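You operate a simulated robot arm through the tools that you are given. There is no shell and no other tool. Be economical: measure what you need, move in short steps, check, and stop when the job is done.

You run a simulated robot arm. Do the job below in one go: nothing can be reset, and whatever is moved stays where it is left.

TASK
Set the grey fixture's stop to LONG, seat the black cleat and tap both lips flat.
Fine: tighten the hand nut; use the black mallet and put it back; the other cleats stay. Set down upright: black mallet.

It is judged by the outcome, as a careful person would: the job done as asked, and still so three seconds after it is handed in. It fails if anything else is knocked over, pushed out of place, dropped, spilled or broken.

THE ROBOT
A 6-joint arm with a two-finger parallel gripper, fixed in place. Base frame: the origin is at the foot of the arm, x ahead of it, y to its left, z up; the work surface is at about z = 0.82. Lengths are in m, angles in degrees, forces in N, time in s.
With the tool pointing down near the work surface it reaches from about 0.36 to 0.82 m from the base axis. Its first joint turns from -166.0 to 166.0 degrees. Payload 3.91 kg.
Tool frame: the origin (TCP) lies between the finger pads and is the grasp point; the fingertips stand 0.03 m ahead of it; z points along the fingers, y is the line along which they close. Largest opening 0.11 m; finger width 0.02, thickness 0.01; the body of the gripper, 0.048 by 0.112 m, starts 0.055 m behind the TCP.
Orientation is told as [roll, pitch, yaw] about the base's x, y, z axes, in that order, counted from this pose: with the fingers straight down and closing along the base's y, the tool's x points along the base's -x, its y along +y and its z along -z.

THE INTERFACE
- The arm moves only by the tool nudge_tool. Its argument "commands" is text: rows parted by semicolons, each of 6 numbers parted by spaces: the shift along the tool's x, y, z in units of 25 mm (1.0 is 25 mm), then the turn, a rotation vector about the tool's x, y, z in units of 4 degrees (1.0 is 4 degrees). In form: dx dy dz rx ry rz; .... A call has 1 to 12 rows; each row shifts and turns the commanded pose from where the row before left it, along the tool's axes as they then stand. "fingers" is the closure, from 0 (fully open) to 1 (shut), set as the call begins (left out, the last holds). A call with a number of a shift or a turn outside -1 to 1 is refused whole. Rows are played at 5 a second. More than 0.05 m and 8.6 degrees between two rows, or a gripper value outside its range, and nothing of the call is played. A pose out of reach is approached as far as the arm can. The call stops where the force on the tool passes 40 N (or 10 N more than at its start, if that is more) or the arm is blocked; 0.2 s more then pass. The fingers move at their own pace (about 0.045 m/s each) and stop on an object; they squeeze with about 21 N. The grip force told is the motor's: it shows also when the fingers shut on nothing. Time passes only in rows, and 0.2 s behind the last, so rows that do not move let the fingers close. The reply holds the time, the measured pose of the TCP, the force on the tool along the base axes, the opening and the grip force, in the units named above and with some noise, with the torque about the TCP (base axes, N m) and any sound that the robot's microphone picked up, and new pictures: "show" is both (left out), scene, wrist or none.
- Cameras (640 x 400 px; columns grow to the right, rows downward): "scene" is fixed at [0.3964, 0.6654, 1.5905]; the picture's right is [-0.99, -0.14, 0.00], its down [-0.14, 0.98, -0.13] and it looks along [0.02, -0.13, -0.99] (base axes); focal length 322 px, centre (320, 200). "wrist" rides on the gripper at [0.077, 0.007, -0.115] in the tool frame; the picture's right is [-0.09, 1.00, 0.00], its down [-0.80, -0.07, -0.59] and it looks along [-0.59, -0.05, 0.80] (tool axes); focal length 270 px, centre (320, 200). There is no depth. A picture from a camera that has moved, and an enlarged one, comes with that camera's place and axes in the base frame and with its lens. The place of the scene camera against the robot may be out by one fixed shift of up to 0.025 m in any direction.
- lift_body(by): slides the trunk up (or, below 0, down) by that many m; the arm rides with it, the base frame stays. It gives what a move gives, with no picture.
- close_up(camera, box): a new picture of the part [left, top, right, bottom] of that camera's present view, enlarged. The clock stands still meanwhile.
- sign_off(): hands the job in; it is judged then, once.

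Work in short steps. Places have to be worked out from the pictures, the camera data and where the tool is seen: move nearer, look again, correct. Check each grasp and each placing, and mend what went wrong. You have 120 turns and 200 pictures in all, those below and enlarged ones among them. Open the gripper and draw the arm clear of the work before you hand the job in, unless the task says otherwise; then end with one line.

The tools are called after "Emit:" by a JSON object that holds its "fn" and its "kwargs". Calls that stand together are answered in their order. nudge_tool: Moves the arm, as the interface text tells. Its arguments: {"type":"object","properties":{"commands":{"type":"string"},"fingers":{"type":"number"},"show":{"type":"string","enum":["both","scene","wrist","none"]}},"required":["commands"]} The other tools are called the same way: lift_body (by) slides the trunk up or down; close_up (camera, box) takes an enlarged picture of a part of a camera's view; sign_off () hands the job in.

At the start:

```text
clock: 0.0
ee_pos: [0.3622, 0.4599, 1.1593]
orientation: [0.0, 0.1, 0.0]
force: [0.6, -0.3, 0.2]
torque: [0.05, 0.01, 0.04]
finger_gap: 0.1101
grip_force: 0.1
trunk travel left (down, up): [-0.525, 0.085]
```

scene: 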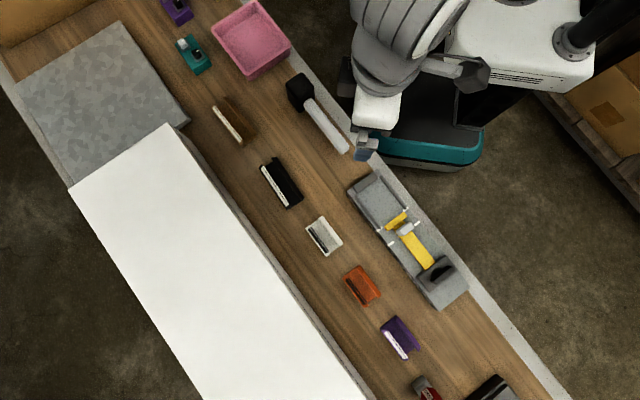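
wrist: 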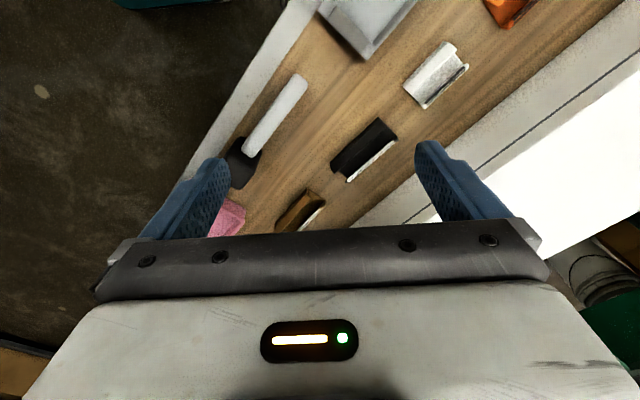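

I start by enlarging the fixture and the cleat and mallet area to understand them.

Emit:
{"fn": "close_up", "kwargs": {"camera": "scene", "box": [340, 160, 480, 310]}}

Emit:
{"fn": "close_up", "kwargs": {"camera": "scene", "box": [200, 60, 360, 260]}}

```text
2.67 times, centred on (410, 235) of scene
camera zoom: at [0.3964, 0.6654, 1.5905], right [-0.99, -0.14, 0.0], down [-0.14, 0.98, -0.13], along [0.02, -0.13, -0.99], focal length 858 px, centre (80, 107)
```

zoom: 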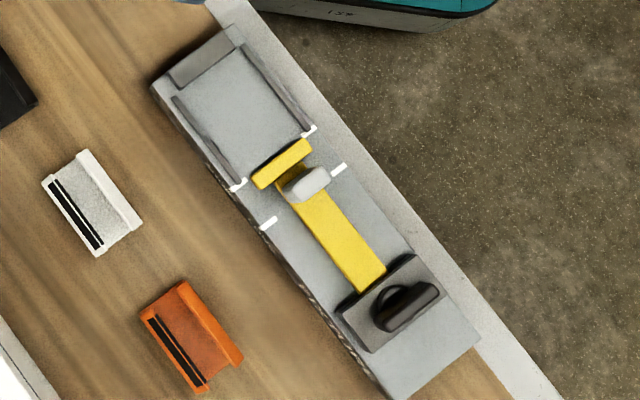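

```text
2.00 times, centred on (280, 160) of scene
camera zoom: at [0.3964, 0.6654, 1.5905], right [-0.99, -0.14, 0.0], down [-0.14, 0.98, -0.13], along [0.02, -0.13, -0.99], focal length 644 px, centre (400, 280)
```

zoom: 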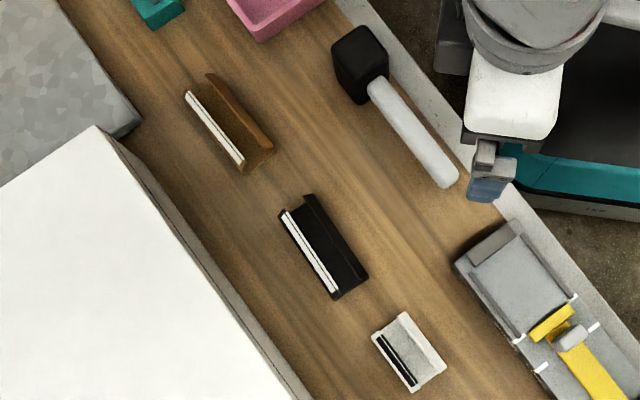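

The fixture runs along base direction ~132°, with the stop at the nearer pair of white marks. I move the wrist over it to look closer.

Emit:
{"fn": "nudge_tool", "kwargs": {"commands": "0.9 0.9 0.4 0 0 0;0.9 0.9 0.4 0 0 0;0.9 0.9 0.4 0 0 0;0.9 0.9 0.4 0 0 0;0.9 0.9 0.4 0 0 0;0.9 0.9 0.4 0 0 0", "show": "none"}}

Emit:
{"fn": "nudge_tool", "kwargs": {"commands": "0 0 0 0 0 1;0 0 0 0 0 1;0 0 0 0 0 1;0 0 0 0 0 1;0 0 0 0 0 1;0 0 0 0 0 1;0 0 0 0 0 1;0 0 0 0 0 1;0 0 0 0 0 1;0 0 0 0 0 1;0 0 0 0 0 1;0 0 0 0 0 1"}}

```text
clock: 1.4
ee_pos: [0.2254, 0.5948, 1.0978]
orientation: [0.1, 0.0, 0.0]
force: [-0.1, -0.8, 0.2]
torque: [-0.01, 0.02, -0.01]
finger_gap: 0.1101
grip_force: 0.1
trunk travel left (down, up): [-0.525, 0.085]
```

```text
clock: 4.0
ee_pos: [0.2256, 0.5959, 1.0992]
orientation: [-0.1, 0.0, -48.1]
force: [-0.5, 0.8, 0.0]
torque: [0.02, 0.01, 0.0]
finger_gap: 0.1099
grip_force: 0.0
trunk travel left (down, up): [-0.525, 0.085]
camera wrist: at [0.1782, 0.6567, 1.2124], right [0.8, 0.6, 0.0], down [0.48, -0.64, 0.59], along [0.36, -0.48, -0.8], focal length 270 px, centre (320, 200)
```

scene: 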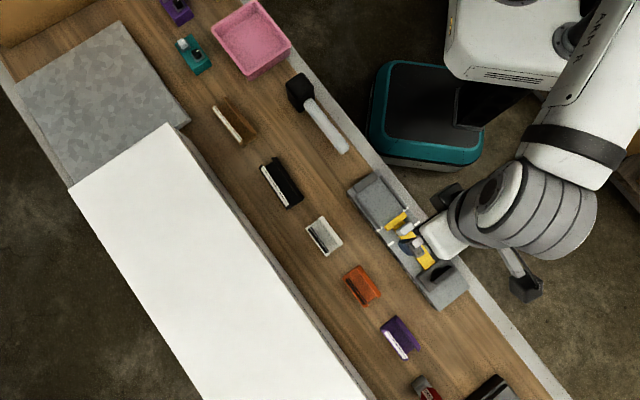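
wrist: 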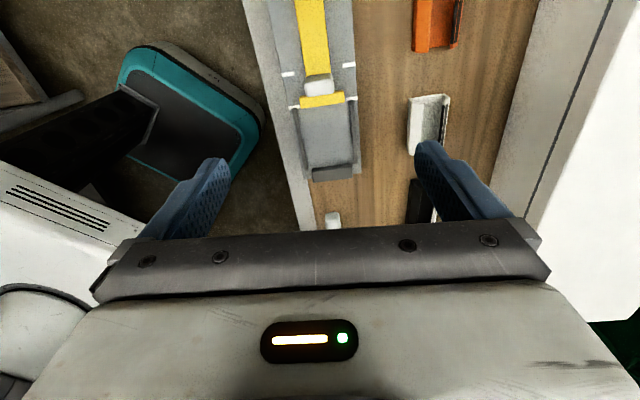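

The view is aligned with the fixture. I enlarge the wrist view on it.

Emit:
{"fn": "close_up", "kwargs": {"camera": "wrist", "box": [240, 0, 480, 200]}}

```text
2.00 times, centred on (360, 100) of wrist
camera zoom: at [0.1782, 0.6567, 1.2124], right [0.8, 0.6, 0.0], down [0.48, -0.64, 0.59], along [0.36, -0.48, -0.8], focal length 541 px, centre (240, 400)
```

zoom: 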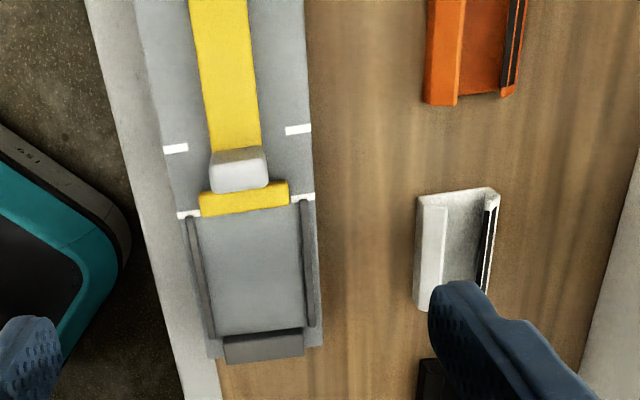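

I move toward the nut end and lower to view the stop, marks and hand nut closely.

Emit:
{"fn": "nudge_tool", "kwargs": {"commands": "1 0 1 0 0 0;1 0 1 0 0 0;1 0 1 0 0 0;0 0 0 0 0 0", "show": "wrist"}}

Emit:
{"fn": "close_up", "kwargs": {"camera": "wrist", "box": [200, 0, 440, 200]}}

```text
clock: 5.0
ee_pos: [0.1773, 0.6527, 1.0247]
orientation: [0.0, 0.0, -48.0]
force: [0.1, -0.4, 0.4]
torque: [-0.03, -0.01, 0.01]
finger_gap: 0.1101
grip_force: 0.1
trunk travel left (down, up): [-0.525, 0.085]
camera wrist: at [0.1298, 0.7134, 1.1377], right [0.8, 0.6, 0.0], down [0.48, -0.64, 0.59], along [0.36, -0.47, -0.8], focal length 270 px, centre (320, 200)
```

wrist: 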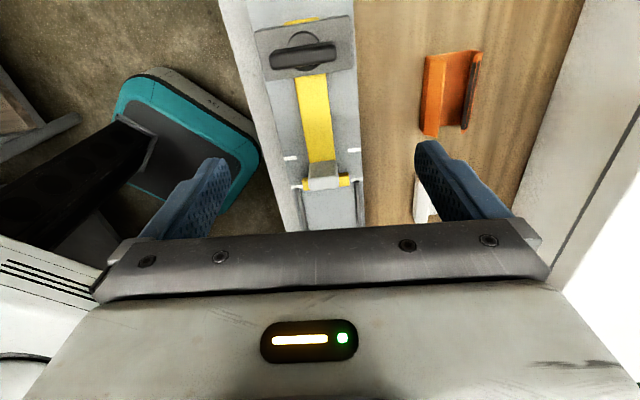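

```text
2.00 times, centred on (320, 100) of wrist
camera zoom: at [0.1298, 0.7134, 1.1377], right [0.8, 0.6, 0.0], down [0.48, -0.64, 0.59], along [0.36, -0.47, -0.8], focal length 541 px, centre (320, 400)
```

zoom: 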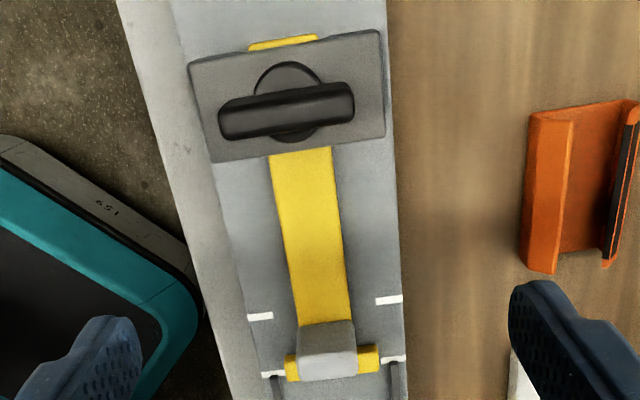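

Deck ≈ z 0.86, the mark pairs are ~40 mm apart, and the fixture runs near 134.5°. Next I look at the black cleat from above.

Emit:
{"fn": "nudge_tool", "kwargs": {"commands": "-1 0.6 0 0 0 0;-1 0.6 0 0 0 0;-1 0.6 0 0 0 0;-1 0.6 0 0 0 0;-1 0.6 0 0 0 0;-1 0.6 0 0 0 0;-1 0.6 0 0 0 0;-1 0.6 0 0 0 0;-1 0.6 0 0 0 0;-1 0.6 0 0 0 0;0 0 0 0 0 0", "show": "both"}}

Emit:
{"fn": "close_up", "kwargs": {"camera": "wrist", "box": [200, 0, 440, 200]}}

```text
clock: 7.4
ee_pos: [0.453, 0.5679, 1.0243]
orientation: [0.1, 0.1, -48.0]
force: [0.4, -1.0, -0.8]
torque: [0.0, 0.02, -0.02]
finger_gap: 0.11
grip_force: 0.2
trunk travel left (down, up): [-0.525, 0.085]
camera wrist: at [0.4058, 0.6284, 1.1369], right [0.8, 0.6, 0.0], down [0.48, -0.64, 0.59], along [0.36, -0.48, -0.8], focal length 270 px, centre (320, 200)
```

scene: 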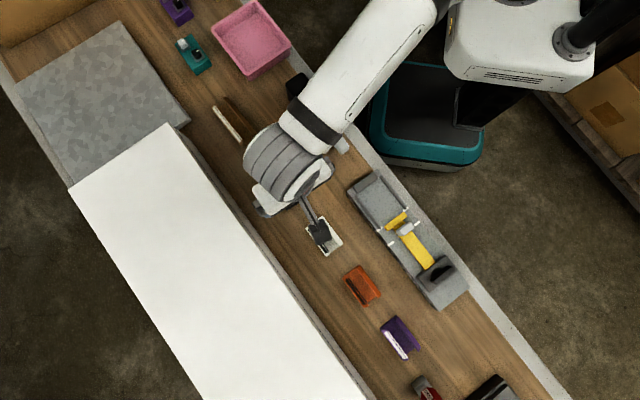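
wrist: 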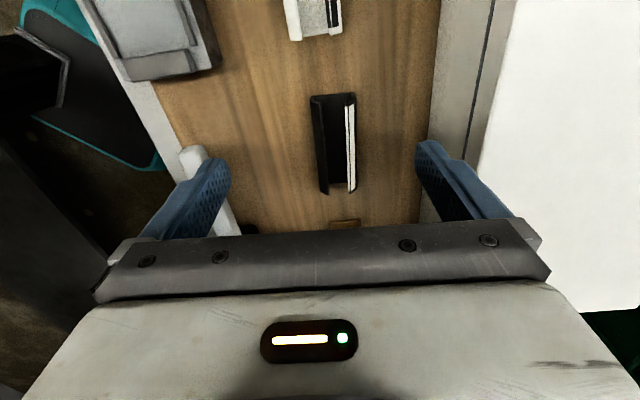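

```text
2.00 times, centred on (320, 100) of wrist
camera zoom: at [0.4058, 0.6284, 1.1369], right [0.8, 0.6, 0.0], down [0.48, -0.64, 0.59], along [0.36, -0.48, -0.8], focal length 541 px, centre (320, 400)
```

zoom: 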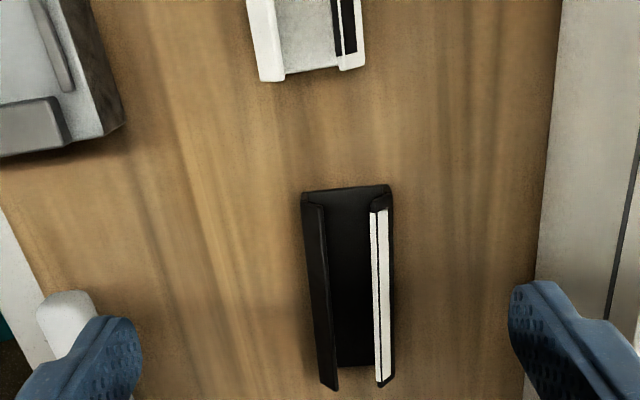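

The black cleat is a ~0.12 × 0.05 channel at about s 0.05, t 0.73. I lower for a closer look at its lips.

Emit:
{"fn": "nudge_tool", "kwargs": {"commands": "-0.6 0.1 1 0 0 0;-0.6 0.1 1 0 0 0;-0.6 0.1 1 0 0 0;0 0 0.6 0 0 0;0 0 0 0 0 0", "show": "wrist"}}

Emit:
{"fn": "close_up", "kwargs": {"camera": "wrist", "box": [220, 0, 420, 200]}}

```text
clock: 8.6
ee_pos: [0.4926, 0.5398, 0.9351]
orientation: [0.0, 0.1, -48.1]
force: [0.6, 0.0, -0.4]
torque: [0.03, -0.02, -0.01]
finger_gap: 0.1101
grip_force: 0.1
trunk travel left (down, up): [-0.525, 0.085]
camera wrist: at [0.4436, 0.601, 1.0477], right [0.8, 0.6, 0.0], down [0.48, -0.64, 0.59], along [0.36, -0.48, -0.8], focal length 270 px, centre (320, 200)
```

wrist: 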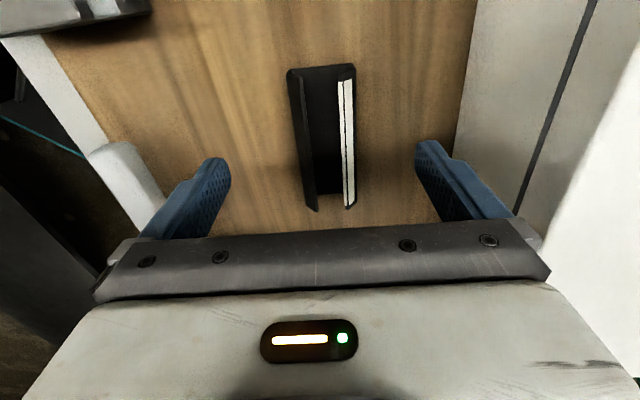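

```text
2.00 times, centred on (320, 100) of wrist
camera zoom: at [0.4436, 0.601, 1.0477], right [0.8, 0.6, 0.0], down [0.48, -0.64, 0.59], along [0.36, -0.48, -0.8], focal length 541 px, centre (320, 400)
```

zoom: 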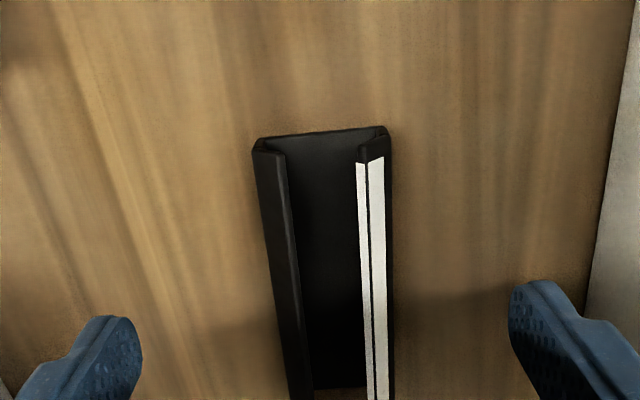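

The cleat is an open channel with inward-leaning lips, lying open side up and in line with the fixture. I look now at the fixture nest up close.

Emit:
{"fn": "nudge_tool", "kwargs": {"commands": "0 0 -1 0 0 0;0.5 -0.6 -1 0 0 0;0.6 -0.7 0 0 0 0;0.6 -0.7 0 0 0 0;0.6 -0.7 0 0 0 0;0.6 -0.7 0 0 0 0;0.6 -0.7 0 0 0 0;0.6 -0.7 0 0 0 0;0.6 -0.7 0 0 0 0;0.6 -0.7 0 0 0 0;0.6 -0.4 0.6 0 0 -0.6;0 0 0 0 0 0", "show": "wrist"}}

Emit:
{"fn": "close_up", "kwargs": {"camera": "wrist", "box": [220, 0, 420, 200]}}

```text
clock: 11.2
ee_pos: [0.2668, 0.5378, 0.9681]
orientation: [0.0, 0.0, -45.7]
force: [-0.6, -1.0, -0.5]
torque: [0.0, 0.01, -0.01]
finger_gap: 0.1098
grip_force: 0.1
trunk travel left (down, up): [-0.525, 0.085]
camera wrist: at [0.2165, 0.5975, 1.0811], right [0.77, 0.63, 0.0], down [0.51, -0.62, 0.59], along [0.38, -0.46, -0.8], focal length 270 px, centre (320, 200)
```

wrist: 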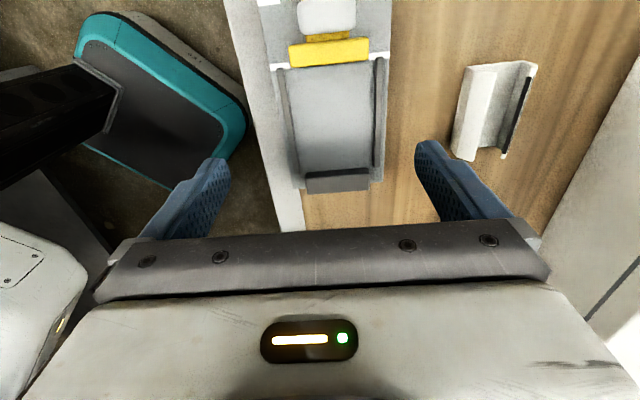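

```text
2.00 times, centred on (320, 100) of wrist
camera zoom: at [0.2165, 0.5975, 1.0811], right [0.77, 0.63, 0.0], down [0.51, -0.62, 0.59], along [0.38, -0.46, -0.8], focal length 541 px, centre (320, 400)
```

zoom: 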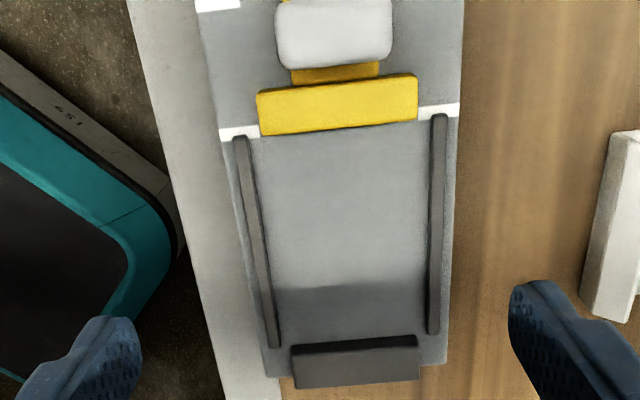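

Nest clear: low side rails, end fence, stop face at short mark (s' 0.238), grey knob at about (0.2255, 0.594). I move over the knob and descend partway to check.

Emit:
{"fn": "nudge_tool", "kwargs": {"commands": "1 0.2 0 0 0 0;1 0.18 0 0 0 0;0.9 0 0.5 0 0 0;0 0 0.8 0 0 0;0 0 0 0 0 0", "show": "wrist"}}

Emit:
{"fn": "close_up", "kwargs": {"camera": "wrist", "box": [200, 0, 440, 200]}}

```text
clock: 12.4
ee_pos: [0.2239, 0.5965, 0.9383]
orientation: [0.0, 0.0, -45.5]
force: [-0.5, -0.5, 1.0]
torque: [-0.01, -0.01, 0.0]
finger_gap: 0.11
grip_force: 0.2
trunk travel left (down, up): [-0.525, 0.085]
camera wrist: at [0.1741, 0.6553, 1.0505], right [0.77, 0.63, 0.0], down [0.51, -0.62, 0.59], along [0.38, -0.46, -0.8], focal length 270 px, centre (320, 200)
```

wrist: 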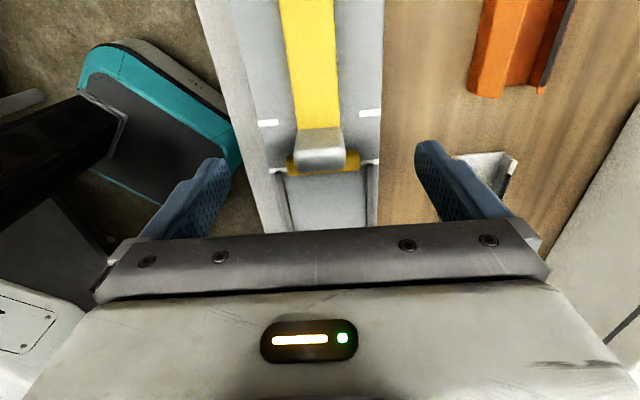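

```text
2.00 times, centred on (320, 100) of wrist
camera zoom: at [0.1741, 0.6553, 1.0505], right [0.77, 0.63, 0.0], down [0.51, -0.62, 0.59], along [0.38, -0.46, -0.8], focal length 541 px, centre (320, 400)
```

zoom: 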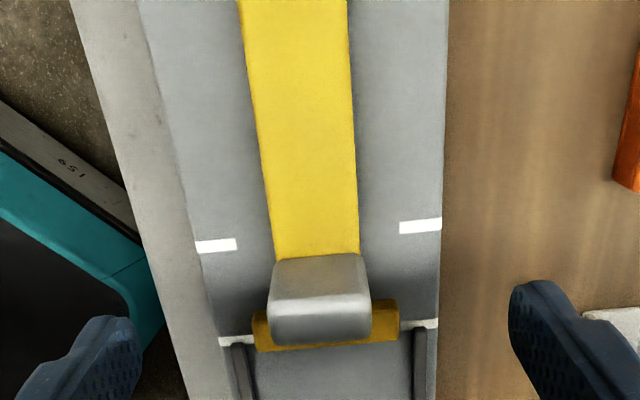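

The knob (top z≈0.902, 32 mm wide) is right under the TCP. I descend to z≈0.9 and close on it.

Emit:
{"fn": "nudge_tool", "kwargs": {"commands": "-0.05 0 0.8 0 0 0;-0.05 0 0.75 0 0 0;0 0 0 0 0 0", "show": "none"}}

Emit:
{"fn": "nudge_tool", "kwargs": {"commands": "0 0 0 0 0 0;0 0 0 0 0 0;0 0 0 0 0 0;0 0 0 0 0 0;0 0 0 0 0 0;0 0 0 0 0 0", "fingers": 1, "show": "wrist"}}

```text
clock: 13.2
ee_pos: [0.2256, 0.5952, 0.8993]
orientation: [0.0, 0.1, -45.5]
force: [-0.9, -0.2, 0.3]
torque: [0.03, -0.02, 0.0]
finger_gap: 0.1099
grip_force: 0.1
trunk travel left (down, up): [-0.525, 0.085]
```

```text
clock: 14.6
ee_pos: [0.2244, 0.5947, 0.8984]
orientation: [0.0, 0.0, -45.5]
force: [0.3, 0.0, -0.6]
torque: [0.1, 0.11, 0.34]
finger_gap: 0.0319
grip_force: 44.8
trunk travel left (down, up): [-0.525, 0.085]
camera wrist: at [0.1752, 0.6539, 1.0118], right [0.77, 0.63, 0.0], down [0.51, -0.62, 0.59], along [0.38, -0.46, -0.8], focal length 270 px, centre (320, 200)
```

wrist: 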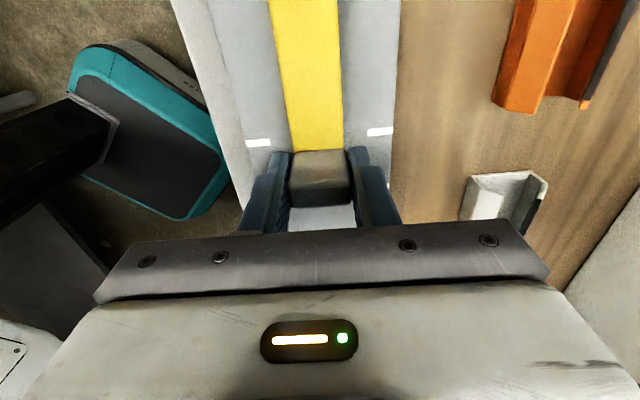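

The knob is gripped at 0.032. I pull gently toward the nut to learn whether the bar is free.

Emit:
{"fn": "nudge_tool", "kwargs": {"commands": "0.2 0 0 0 0 0;0.2 0 0 0 0 0;0 0 0 0 0 0", "show": "none"}}

```text
clock: 15.4
ee_pos: [0.2192, 0.6025, 0.899]
orientation: [0.0, -0.1, -45.6]
force: [0.8, 0.1, 3.1]
torque: [-0.65, -0.14, 0.63]
finger_gap: 0.0317
grip_force: 44.8
trunk travel left (down, up): [-0.525, 0.085]
```

It moved 9 mm with little force. I continue the remaining ~30 mm.

Emit:
{"fn": "nudge_tool", "kwargs": {"commands": "0.25 0 0 0 0 0;0.25 0 0 0 0 0;0.25 0 0 0 0 0;0.25 0 0 0 0 0;0.2 0 0 0 0 0;0 0 0 0 0 0", "show": "wrist"}}

Emit:
{"fn": "close_up", "kwargs": {"camera": "wrist", "box": [220, 60, 420, 240]}}

```text
clock: 16.8
ee_pos: [0.1974, 0.6219, 0.8984]
orientation: [0.1, 0.1, -45.6]
force: [-0.6, -0.6, 7.1]
torque: [-0.43, 0.21, 0.42]
finger_gap: 0.032
grip_force: 44.6
trunk travel left (down, up): [-0.525, 0.085]
camera wrist: at [0.148, 0.6811, 1.0119], right [0.77, 0.63, 0.0], down [0.51, -0.62, 0.59], along [0.38, -0.46, -0.8], focal length 270 px, centre (320, 200)
```

wrist: 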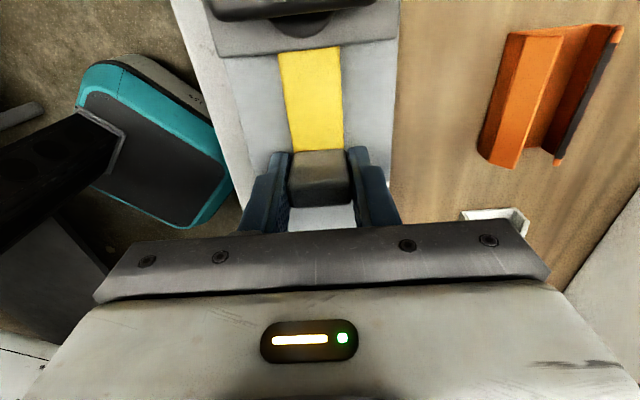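

```text
2.22 times, centred on (320, 150) of wrist
camera zoom: at [0.148, 0.6811, 1.0119], right [0.77, 0.63, 0.0], down [0.51, -0.62, 0.59], along [0.38, -0.46, -0.8], focal length 601 px, centre (320, 311)
```

zoom: 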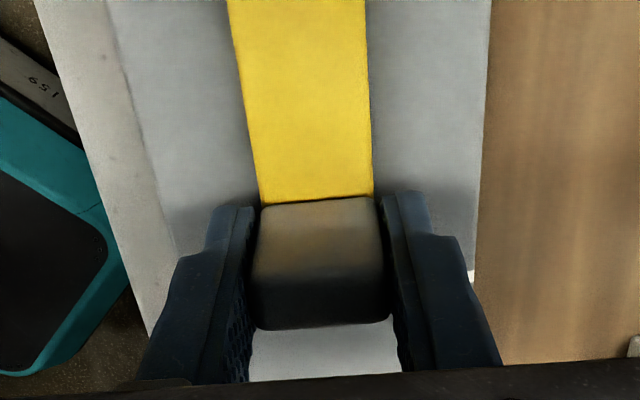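

The stop slid ~38 mm. I release and rise to compare the stop face with the long marks.

Emit:
{"fn": "nudge_tool", "kwargs": {"commands": "0 0 0 0 0 0;0 0 0 0 0 0;0 0 0 0 0 0;0 0 0 0 0 0;0 0 -1 0 0 0;0 0 -1 0 0 0;0 0 -1 0 0 0;0 0 0 0 0 0", "fingers": 0, "show": "none"}}

Emit:
{"fn": "close_up", "kwargs": {"camera": "wrist", "box": [220, 20, 420, 200]}}

```text
clock: 18.6
ee_pos: [0.1967, 0.6224, 0.9722]
orientation: [0.0, 0.0, -45.6]
force: [-0.5, 0.1, 0.5]
torque: [0.0, -0.04, 0.0]
finger_gap: 0.1099
grip_force: 0.1
trunk travel left (down, up): [-0.525, 0.085]
```

```text
2.22 times, centred on (320, 110) of wrist
camera zoom: at [0.1482, 0.6822, 1.0847], right [0.77, 0.63, 0.0], down [0.51, -0.62, 0.59], along [0.38, -0.46, -0.8], focal length 601 px, centre (320, 400)
```

zoom: 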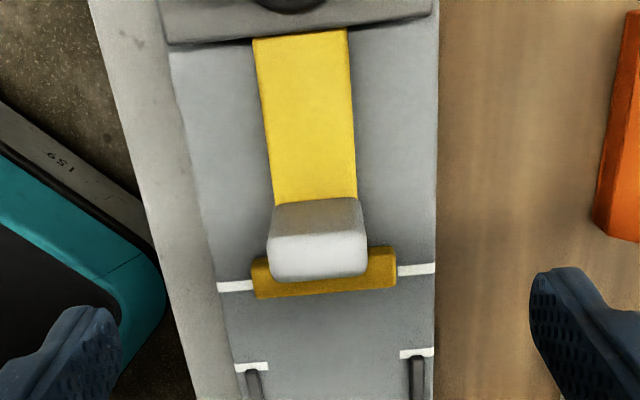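

The stop is ~1.3 mm shy relative to how it sat at the short mark. I regrip and nudge that remainder.

Emit:
{"fn": "nudge_tool", "kwargs": {"commands": "0 0 1 0 0 0;0 0 1 0 0 0;0 0 0.95 0 0 0;0 0 0 0 0 0", "show": "none"}}

Emit:
{"fn": "nudge_tool", "kwargs": {"commands": "0 0 0 0 0 0;0 0 0 0 0 0;0 0 0 0 0 0;0 0 0 0 0 0;0 0 0 0 0 0;0 0 0 0 0 0;0.06 0 0 0 0 0;0 0 0 0 0 0;0 0 0 0 0 0", "fingers": 1, "show": "none"}}

Emit:
{"fn": "nudge_tool", "kwargs": {"commands": "0 0 0 0 0 0;0 0 0 0 0 0;0 0 0 0 0 0;0 0 0 0 0 0;0 0 -1 0 0 0;0 0 -1 0 0 0;0 0 -1 0 0 0;0 0 0 0 0 0", "fingers": 0, "show": "none"}}

Emit:
{"fn": "close_up", "kwargs": {"camera": "wrist", "box": [220, 20, 420, 200]}}

```text
clock: 19.6
ee_pos: [0.198, 0.6233, 0.8992]
orientation: [0.0, 0.0, -45.6]
force: [0.1, -0.3, 0.0]
torque: [-0.01, 0.0, 0.0]
finger_gap: 0.11
grip_force: 0.0
trunk travel left (down, up): [-0.525, 0.085]
```

```text
clock: 21.6
ee_pos: [0.1967, 0.6234, 0.9008]
orientation: [0.0, 0.0, -45.6]
force: [-3.7, -6.7, -1.2]
torque: [-0.3, -0.05, 0.59]
finger_gap: 0.0315
grip_force: 44.9
trunk travel left (down, up): [-0.525, 0.085]
```

```text
clock: 23.4
ee_pos: [0.1968, 0.6223, 0.9746]
orientation: [-0.1, 0.0, -45.6]
force: [0.2, 1.4, 0.3]
torque: [0.02, 0.02, -0.02]
finger_gap: 0.1103
grip_force: 0.0
trunk travel left (down, up): [-0.525, 0.085]
```

```text
2.22 times, centred on (320, 110) of wrist
camera zoom: at [0.1472, 0.6822, 1.0872], right [0.77, 0.63, 0.0], down [0.51, -0.62, 0.59], along [0.38, -0.46, -0.8], focal length 601 px, centre (320, 400)
```

zoom: 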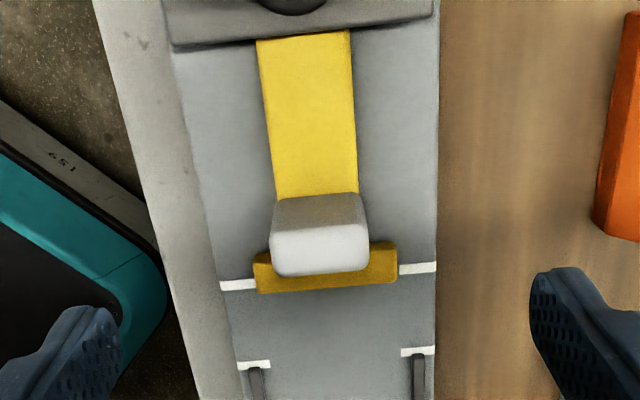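

The stop is now at LONG. Next I move above the hand nut to view it and plan tightening.

Emit:
{"fn": "nudge_tool", "kwargs": {"commands": "0.8 0 -0.5 0 0 0;1 0 -0.5 0 0 0;1 0 0 0 0 0;0.6 0 0 0 0 0;0 0 0 0 0 0", "show": "none"}}

Emit:
{"fn": "close_up", "kwargs": {"camera": "wrist", "box": [220, 20, 420, 200]}}

```text
clock: 24.6
ee_pos: [0.1366, 0.6857, 1.0001]
orientation: [0.0, 0.0, -45.5]
force: [-0.3, -0.2, 0.6]
torque: [0.03, 0.01, 0.03]
finger_gap: 0.1102
grip_force: 0.0
trunk travel left (down, up): [-0.525, 0.085]
```

```text
2.22 times, centred on (320, 110) of wrist
camera zoom: at [0.0881, 0.7446, 1.1122], right [0.77, 0.63, 0.0], down [0.51, -0.62, 0.59], along [0.38, -0.46, -0.8], focal length 601 px, centre (320, 400)
```

zoom: 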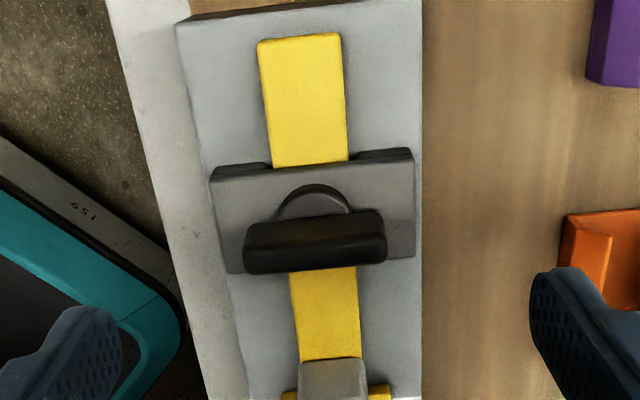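

The T-handle lies across the fixture. To grip across its thickness and turn clockwise, I turn the tool +90° in yaw, above it, and look from the side.

Emit:
{"fn": "nudge_tool", "kwargs": {"commands": "0 0 0 0 0 -1;0 0 0 0 0 -1;0 0 0 0 0 -1;0 0 0 0 0 -1;0 0 0 0 0 -1;0 0 0 0 0 -1;0 0 0 0 0 -1;0 0 0 0 0 -1;0 0 0 0 0 -1;0 0 0 0 0 -1;0 0 0 0 0 -1;0 0 0 0 0 -1", "show": "none"}}

Emit:
{"fn": "nudge_tool", "kwargs": {"commands": "0 0 0 0 0 -1;0 0 0 0 0 -1;0 0 0 0 0 -1;0 0 0 0 0 -1;0 0 0 0 0 -1;0 0 0 0 0 -1;0 0 0 0 0 -1;0 0 0 0 0 -1;0 0 0 0 0 -1;0 0 0 0 0 -1;0 0 0 0 0 -0.5;0 0 0 0 0 0", "show": "none"}}

Emit:
{"fn": "close_up", "kwargs": {"camera": "wrist", "box": [200, 0, 440, 200]}}

```text
clock: 27.2
ee_pos: [0.1377, 0.6849, 1.0002]
orientation: [0.1, 0.1, 2.5]
force: [1.1, -1.2, 0.4]
torque: [0.0, 0.0, 0.0]
finger_gap: 0.1101
grip_force: 0.0
trunk travel left (down, up): [-0.525, 0.085]
```

```text
clock: 29.8
ee_pos: [0.1377, 0.6842, 0.9993]
orientation: [0.0, 0.0, 44.5]
force: [0.3, 0.1, 0.5]
torque: [-0.01, 0.04, 0.01]
finger_gap: 0.11
grip_force: 0.1
trunk travel left (down, up): [-0.525, 0.085]
```

```text
2.00 times, centred on (320, 100) of wrist
camera zoom: at [0.0766, 0.6339, 1.1125], right [-0.63, 0.77, 0.0], down [0.62, 0.51, 0.59], along [0.46, 0.38, -0.8], focal length 541 px, centre (320, 400)
```

zoom: 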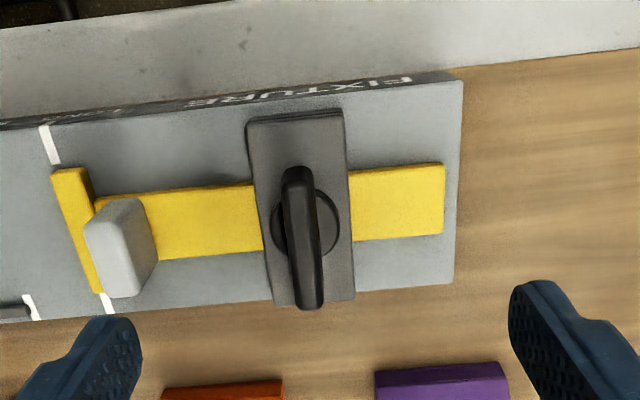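

The handle centre is at about s' 0.386, t' 0.574, top z≈0.91. I line up, part-close the fingers (to clear the knob), and descend to z≈0.925.

Emit:
{"fn": "nudge_tool", "kwargs": {"commands": "0.15 -0.22 0 0 0 0;0 0 1 0 0 0;0 0 1 0 0 0;0 0 0.9 0 0 0;0 0 0 0 0 0", "fingers": 0.45, "show": "wrist"}}

Emit:
{"fn": "close_up", "kwargs": {"camera": "wrist", "box": [200, 40, 440, 240]}}

```text
clock: 31.0
ee_pos: [0.1412, 0.678, 0.9266]
orientation: [0.0, -0.1, 44.4]
force: [-0.5, -0.1, -0.3]
torque: [-0.01, 0.01, -0.01]
finger_gap: 0.0606
grip_force: 0.0
trunk travel left (down, up): [-0.525, 0.085]
camera wrist: at [0.0792, 0.6286, 1.0401], right [-0.63, 0.77, 0.0], down [0.62, 0.51, 0.59], along [0.46, 0.38, -0.8], focal length 270 px, centre (320, 200)
```

wrist: 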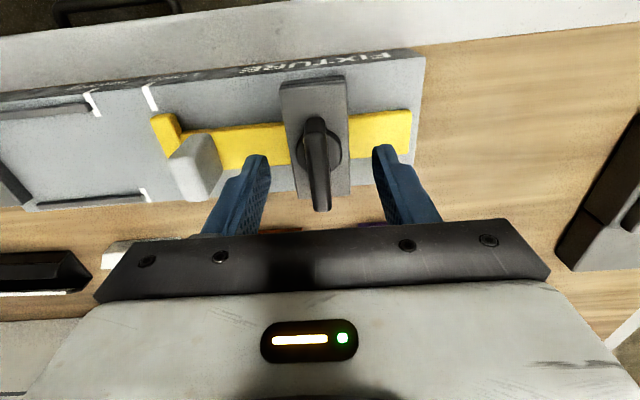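

```text
2.00 times, centred on (320, 140) of wrist
camera zoom: at [0.0792, 0.6286, 1.0401], right [-0.63, 0.77, 0.0], down [0.62, 0.51, 0.59], along [0.46, 0.38, -0.8], focal length 541 px, centre (320, 320)
```

zoom: 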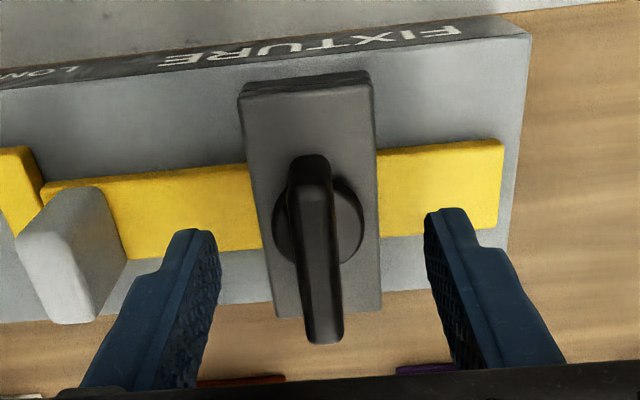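

There is lettering on the fixture's side; I read it before going on.

Emit:
{"fn": "close_up", "kwargs": {"camera": "wrist", "box": [0, 40, 240, 130]}}

Emit:
{"fn": "close_up", "kwargs": {"camera": "wrist", "box": [160, 40, 280, 115]}}

```text
2.67 times, centred on (120, 85) of wrist
camera zoom: at [0.0792, 0.6286, 1.0401], right [-0.63, 0.77, 0.0], down [0.62, 0.51, 0.59], along [0.46, 0.38, -0.8], focal length 721 px, centre (853, 507)
```

zoom: 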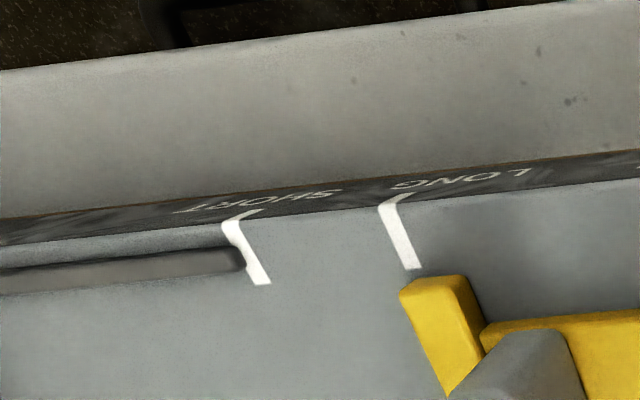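

```text
5.33 times, centred on (220, 78) of wrist
camera zoom: at [0.0792, 0.6286, 1.0401], right [-0.63, 0.77, 0.0], down [0.62, 0.51, 0.59], along [0.46, 0.38, -0.8], focal length 1442 px, centre (853, 853)
```

zoom: 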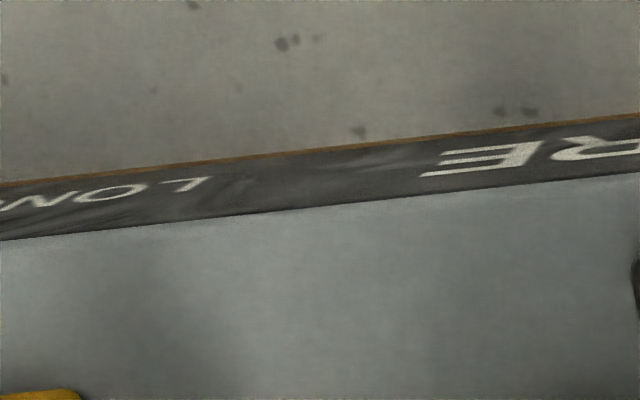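

LONG is confirmed as the mark by the stop. Now I close on the T-handle.

Emit:
{"fn": "nudge_tool", "kwargs": {"commands": "0 0 0.1 0 0 0;0 0 0 0 0 0;0 0 0 0 0 0;0 0 0 0 0 0;0 0 0 0 0 0", "fingers": 1, "show": "wrist"}}

```text
clock: 32.2
ee_pos: [0.1394, 0.6768, 0.9246]
orientation: [0.1, 0.0, 44.5]
force: [3.7, -5.4, -0.2]
torque: [-0.04, -0.12, -0.03]
finger_gap: 0.0118
grip_force: 45.1
trunk travel left (down, up): [-0.525, 0.085]
camera wrist: at [0.0794, 0.6279, 1.0378], right [-0.63, 0.77, 0.0], down [0.62, 0.51, 0.59], along [0.46, 0.38, -0.8], focal length 270 px, centre (320, 200)
```

wrist: 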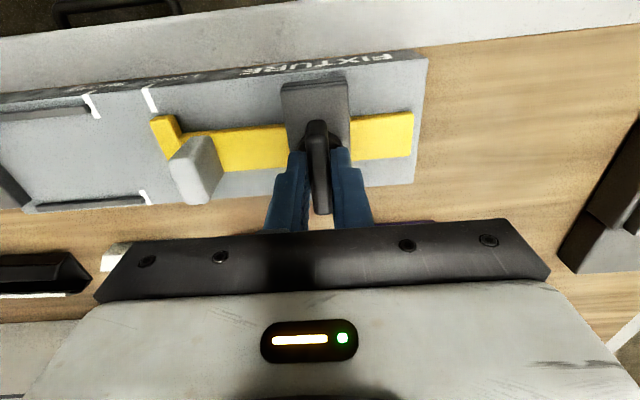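

The handle is gripped. I turn clockwise in small steps, watching the torque.

Emit:
{"fn": "nudge_tool", "kwargs": {"commands": "0 0 0 0 0 0.6;0 0 0 0 0 0.6;0 0 0 0 0 0.6;0 0 0 0 0 0.6;0 0 0 0 0 0.6;0 0 0 0 0 0", "show": "none"}}

```text
clock: 33.6
ee_pos: [0.1399, 0.6785, 0.9237]
orientation: [0.1, -0.1, 32.5]
force: [6.9, 1.7, 3.1]
torque: [-0.5, 0.45, -0.03]
finger_gap: 0.0121
grip_force: 44.8
trunk travel left (down, up): [-0.525, 0.085]
```

It turns freely; I continue.

Emit:
{"fn": "nudge_tool", "kwargs": {"commands": "0 0 0 0 0 0.6;0 0 0 0 0 0.6;0 0 0 0 0 0.6;0 0 0 0 0 0.6;0 0 0 0 0 0.6;0 0 0 0 0 0.6;0 0 0 0 0 0.6;0 0 0 0 0 0.6;0 0 0 0 0 0.6;0 0 0 0 0 0.6;0 0 0 0 0 0", "show": "wrist"}}

```text
clock: 36.0
ee_pos: [0.1402, 0.6784, 0.9241]
orientation: [0.1, 0.0, 8.4]
force: [9.3, 14.9, 12.5]
torque: [0.29, -1.36, 0.0]
finger_gap: 0.0118
grip_force: 44.3
trunk travel left (down, up): [-0.525, 0.085]
camera wrist: at [0.0614, 0.673, 1.0377], right [-0.06, 1.0, 0.0], down [0.8, 0.05, 0.59], along [0.59, 0.04, -0.8], focal length 270 px, centre (320, 200)
```

wrist: 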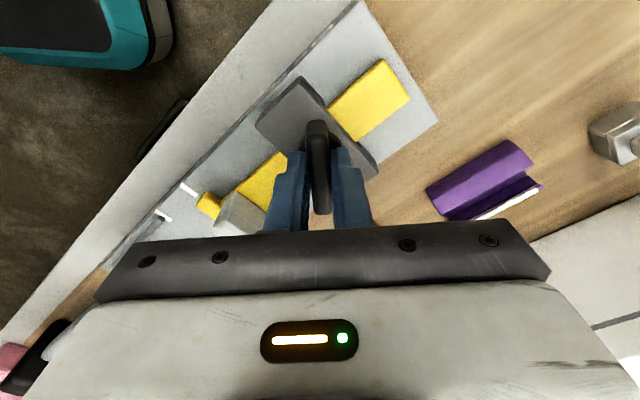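

The handle follows; a side load of ~17 N builds from off-centre, so I shift slightly with it and go on turning.

Emit:
{"fn": "nudge_tool", "kwargs": {"commands": "-0.04 0.06 -0.03 0 0 0.5;0 0 0 0 0 0.5;0 0 0 0 0 0.5;0 0 0 0 0 0.5;0 0 0 0 0 0.5;0 0 0 0 0 0.5;0 0 0 0 0 0", "show": "none"}}

```text
clock: 37.6
ee_pos: [0.1399, 0.6785, 0.9239]
orientation: [-0.1, 0.0, -3.7]
force: [0.2, 0.4, 6.3]
torque: [0.21, 1.18, -0.04]
finger_gap: 0.0118
grip_force: 45.3
trunk travel left (down, up): [-0.525, 0.085]
```

Still free at 48° of turn; I continue.

Emit:
{"fn": "nudge_tool", "kwargs": {"commands": "0 0 0 0 0 0.6;0 0 0 0 0 0.6;0 0 0 0 0 0.6;0 0 0 0 0 0.6;0 0 0 0 0 0.6;0 0 0 0 0 0.6;0 0 0 0 0 0.6;0 0 0 0 0 0.6;0 0 0 0 0 0.6;0 0 0 0 0 0", "show": "wrist"}}

```text
clock: 39.8
ee_pos: [0.139, 0.6796, 0.9245]
orientation: [0.0, 0.1, -25.3]
force: [-0.4, 4.5, -3.1]
torque: [0.62, 0.85, -0.01]
finger_gap: 0.0117
grip_force: 45.4
trunk travel left (down, up): [-0.525, 0.085]
camera wrist: at [0.072, 0.7179, 1.0377], right [0.5, 0.86, 0.0], down [0.69, -0.4, 0.59], along [0.51, -0.3, -0.8], focal length 270 px, centre (320, 200)
```

wrist: 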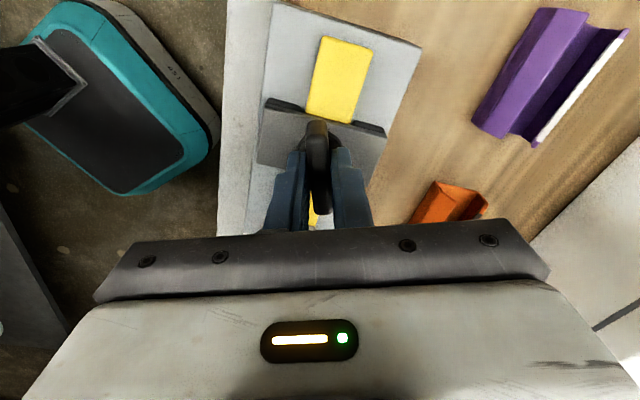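

Still free; continue the turn toward 90° and slightly beyond, in small steps.

Emit:
{"fn": "nudge_tool", "kwargs": {"commands": "0 0 0 0 0 0.6;0 0 0 0 0 0.6;0 0 0 0 0 0.6;0 0 0 0 0 0.6;0 0 0 0 0 0.6;0 0 0 0 0 0.6;0 0 0 0 0 0.6;0 0 0 0 0 0.6;0 0 0 0 0 0", "show": "none"}}

Emit:
{"fn": "nudge_tool", "kwargs": {"commands": "0 0 0 0 0 0.5;0 0 0 0 0 0.5;0 0 0 0 0 0.5;0 0 0 0 0 0.5;0 0 0 0 0 0.5;0 0 0 0 0 0.5;0 0 0 0 0 0", "show": "wrist"}}

```text
clock: 41.8
ee_pos: [0.1402, 0.6802, 0.9246]
orientation: [0.0, 0.0, -44.4]
force: [4.9, 11.0, 0.9]
torque: [-0.25, -0.64, 0.01]
finger_gap: 0.0117
grip_force: 45.2
trunk travel left (down, up): [-0.525, 0.085]
```

```text
clock: 43.4
ee_pos: [0.1406, 0.6802, 0.9251]
orientation: [0.1, 0.0, -56.4]
force: [4.4, 9.5, -0.1]
torque: [0.26, -0.1, 1.23]
finger_gap: 0.0154
grip_force: 45.1
trunk travel left (down, up): [-0.525, 0.085]
camera wrist: at [0.1023, 0.7473, 1.0376], right [0.88, 0.48, 0.0], down [0.38, -0.71, 0.59], along [0.28, -0.52, -0.8], focal length 270 px, centre (320, 200)
```

wrist: 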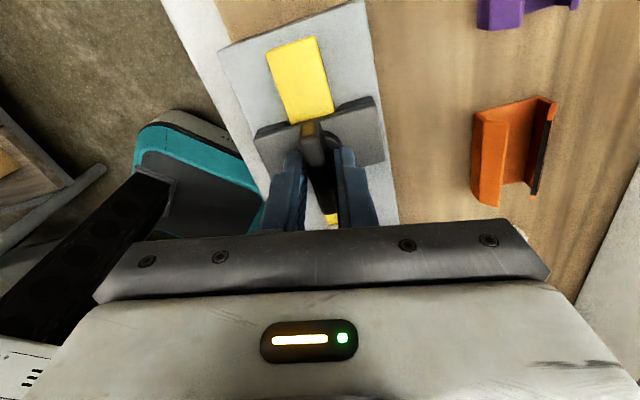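

The nut stopped at ~90° with the torque rising to 1.2: it is tight. I release, rise and check.

Emit:
{"fn": "nudge_tool", "kwargs": {"commands": "0 0 0 0 0 -1;0 0 0 0 0 -0.8;0 0 0 0 0 0;0 0 0 0 0 0;0 0 -1 0 0 0;0 0 -1 0 0 0;0 0 -1 0 0 0;-0.5 0 -1 0 0 0;0 0 0 0 0 0", "fingers": 0.4, "show": "both"}}

Emit:
{"fn": "close_up", "kwargs": {"camera": "wrist", "box": [220, 0, 420, 200]}}

```text
clock: 45.4
ee_pos: [0.1468, 0.6698, 1.0259]
orientation: [-0.1, -0.1, -49.2]
force: [-0.8, 0.4, 0.5]
torque: [0.03, 0.02, -0.04]
finger_gap: 0.0661
grip_force: 0.1
trunk travel left (down, up): [-0.525, 0.085]
camera wrist: at [0.1012, 0.7321, 1.1382], right [0.81, 0.58, 0.0], down [0.47, -0.65, 0.59], along [0.35, -0.48, -0.8], focal length 270 px, centre (320, 200)
```

scene: 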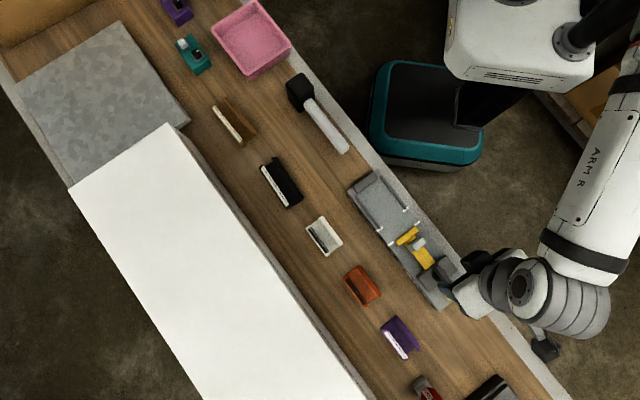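
wrist: 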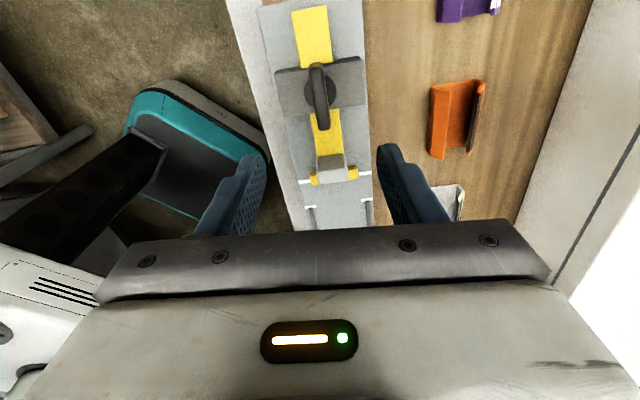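

```text
2.00 times, centred on (320, 100) of wrist
camera zoom: at [0.1012, 0.7321, 1.1382], right [0.81, 0.58, 0.0], down [0.47, -0.65, 0.59], along [0.35, -0.48, -0.8], focal length 541 px, centre (320, 400)
```

zoom: 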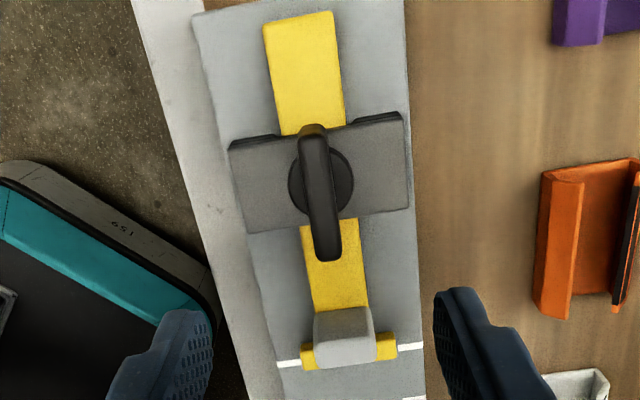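

The nut is tight and the stop is at LONG. Now I go above the black cleat at about (0.507, 0.525), fingers part-closed to ~75 mm.

Emit:
{"fn": "nudge_tool", "kwargs": {"commands": "0 0 0 0 0 -0.3;-1 0.49 0 0 0 0;-1 0.49 0 0 0 0;-1 0.49 0 0 0 0;-1 0.49 0 0 0 0;-1 0.49 0 0 0 0;-1 0.49 0 0 0 0;-1 0.49 0 0 0 0;-1 0.49 0 0 0 0;-1 0.49 0 0 0 0;-1 0.49 0 0 0 0;-1 0.49 0 0 0 0", "fingers": 0.3, "show": "none"}}

Emit:
{"fn": "nudge_tool", "kwargs": {"commands": "-1 0.49 0 0 0 0;-1 0.49 0 0 0 0;-0.95 0.49 0 0 0 0;0 0 1 0 0 0;0 0 1 0 0 0;0 0 0.8 0 0 0;0 0 0 0 0 0", "show": "wrist"}}

Emit:
{"fn": "close_up", "kwargs": {"camera": "wrist", "box": [220, 50, 420, 230]}}

```text
clock: 48.0
ee_pos: [0.4316, 0.5561, 1.0249]
orientation: [-0.1, 0.0, -47.9]
force: [1.3, -0.2, -0.2]
torque: [0.01, 0.0, -0.02]
finger_gap: 0.0769
grip_force: 0.1
trunk travel left (down, up): [-0.525, 0.085]
```

```text
clock: 49.6
ee_pos: [0.5094, 0.5255, 0.9554]
orientation: [-0.1, 0.0, -47.9]
force: [0.5, 0.4, 0.7]
torque: [-0.06, 0.03, -0.05]
finger_gap: 0.0771
grip_force: 0.0
trunk travel left (down, up): [-0.525, 0.085]
camera wrist: at [0.4615, 0.5856, 1.0679], right [0.8, 0.6, 0.0], down [0.48, -0.64, 0.59], along [0.36, -0.48, -0.8], focal length 270 px, centre (320, 200)
```

wrist: 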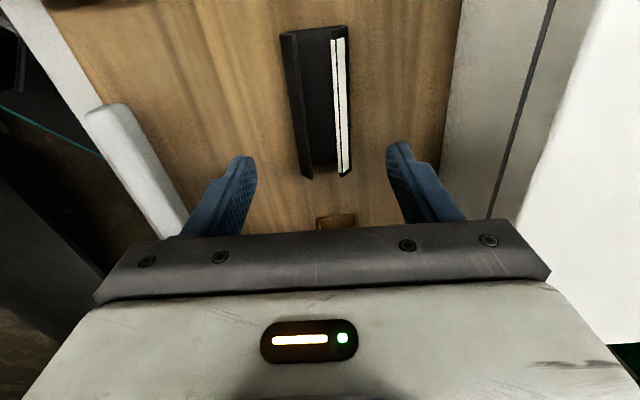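

```text
2.22 times, centred on (320, 140) of wrist
camera zoom: at [0.4615, 0.5856, 1.0679], right [0.8, 0.6, 0.0], down [0.48, -0.64, 0.59], along [0.36, -0.48, -0.8], focal length 601 px, centre (320, 333)
```

zoom: 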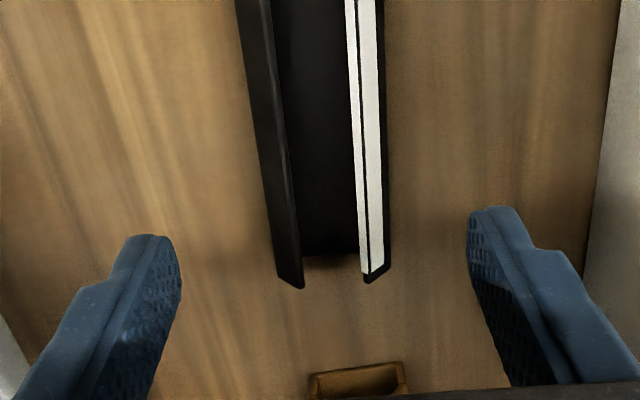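

The cleat is centred under the fingers; its walls are about 24 mm tall. I descend to z≈0.862 and close.

Emit:
{"fn": "nudge_tool", "kwargs": {"commands": "0 0 1 0 0 0;0 0 1 0 0 0;0 0 1 0 0 0;0 0 0.75 0 0 0;0 0 0 0 0 0", "show": "none"}}

Emit:
{"fn": "nudge_tool", "kwargs": {"commands": "0 0 0 0 0 0;0 0 0 0 0 0;0 0 0 0 0 0;0 0 0 0 0 0", "fingers": 1, "show": "wrist"}}

```text
clock: 50.8
ee_pos: [0.5101, 0.5245, 0.8622]
orientation: [0.0, 0.0, -48.0]
force: [-0.5, 0.2, -0.4]
torque: [-0.04, 0.0, 0.0]
finger_gap: 0.077
grip_force: 0.1
trunk travel left (down, up): [-0.525, 0.085]
```

```text
clock: 51.8
ee_pos: [0.5103, 0.5239, 0.8614]
orientation: [0.0, 0.0, -47.9]
force: [0.5, -0.6, 0.3]
torque: [0.0, 0.01, 0.02]
finger_gap: 0.0504
grip_force: 20.4
trunk travel left (down, up): [-0.525, 0.085]
camera wrist: at [0.4628, 0.5856, 0.9751], right [0.8, 0.6, 0.0], down [0.48, -0.64, 0.59], along [0.36, -0.48, -0.8], focal length 270 px, centre (320, 200)
```

wrist: 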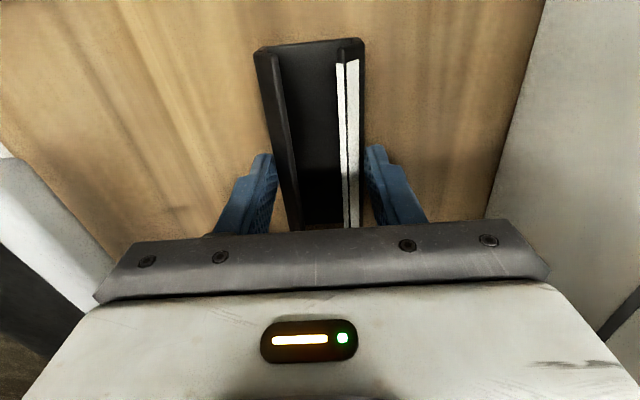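

Gripped at 50 mm width. I lift gently and check that it holds.

Emit:
{"fn": "nudge_tool", "kwargs": {"commands": "0 0 0 0 0 0;0 0 -0.4 0 0 0;0 0 -0.8 0 0 0;0 0 -1 0 0 0;0 0 -1 0 0 0;0 0 -1 0 0 0;0 0 0 0 0 0", "show": "wrist"}}

```text
clock: 53.4
ee_pos: [0.5089, 0.526, 0.966]
orientation: [0.0, 0.0, -48.0]
force: [-0.6, 0.4, -0.1]
torque: [0.01, 0.02, 0.02]
finger_gap: 0.0504
grip_force: 20.8
trunk travel left (down, up): [-0.525, 0.085]
camera wrist: at [0.4616, 0.5862, 1.0791], right [0.8, 0.6, 0.0], down [0.48, -0.64, 0.59], along [0.36, -0.48, -0.8], focal length 270 px, centre (320, 200)
```

wrist: 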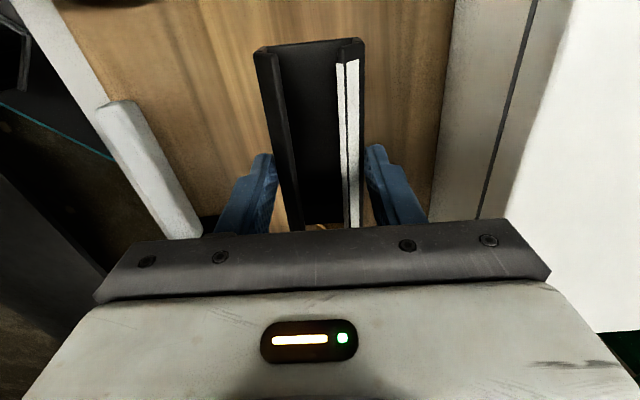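

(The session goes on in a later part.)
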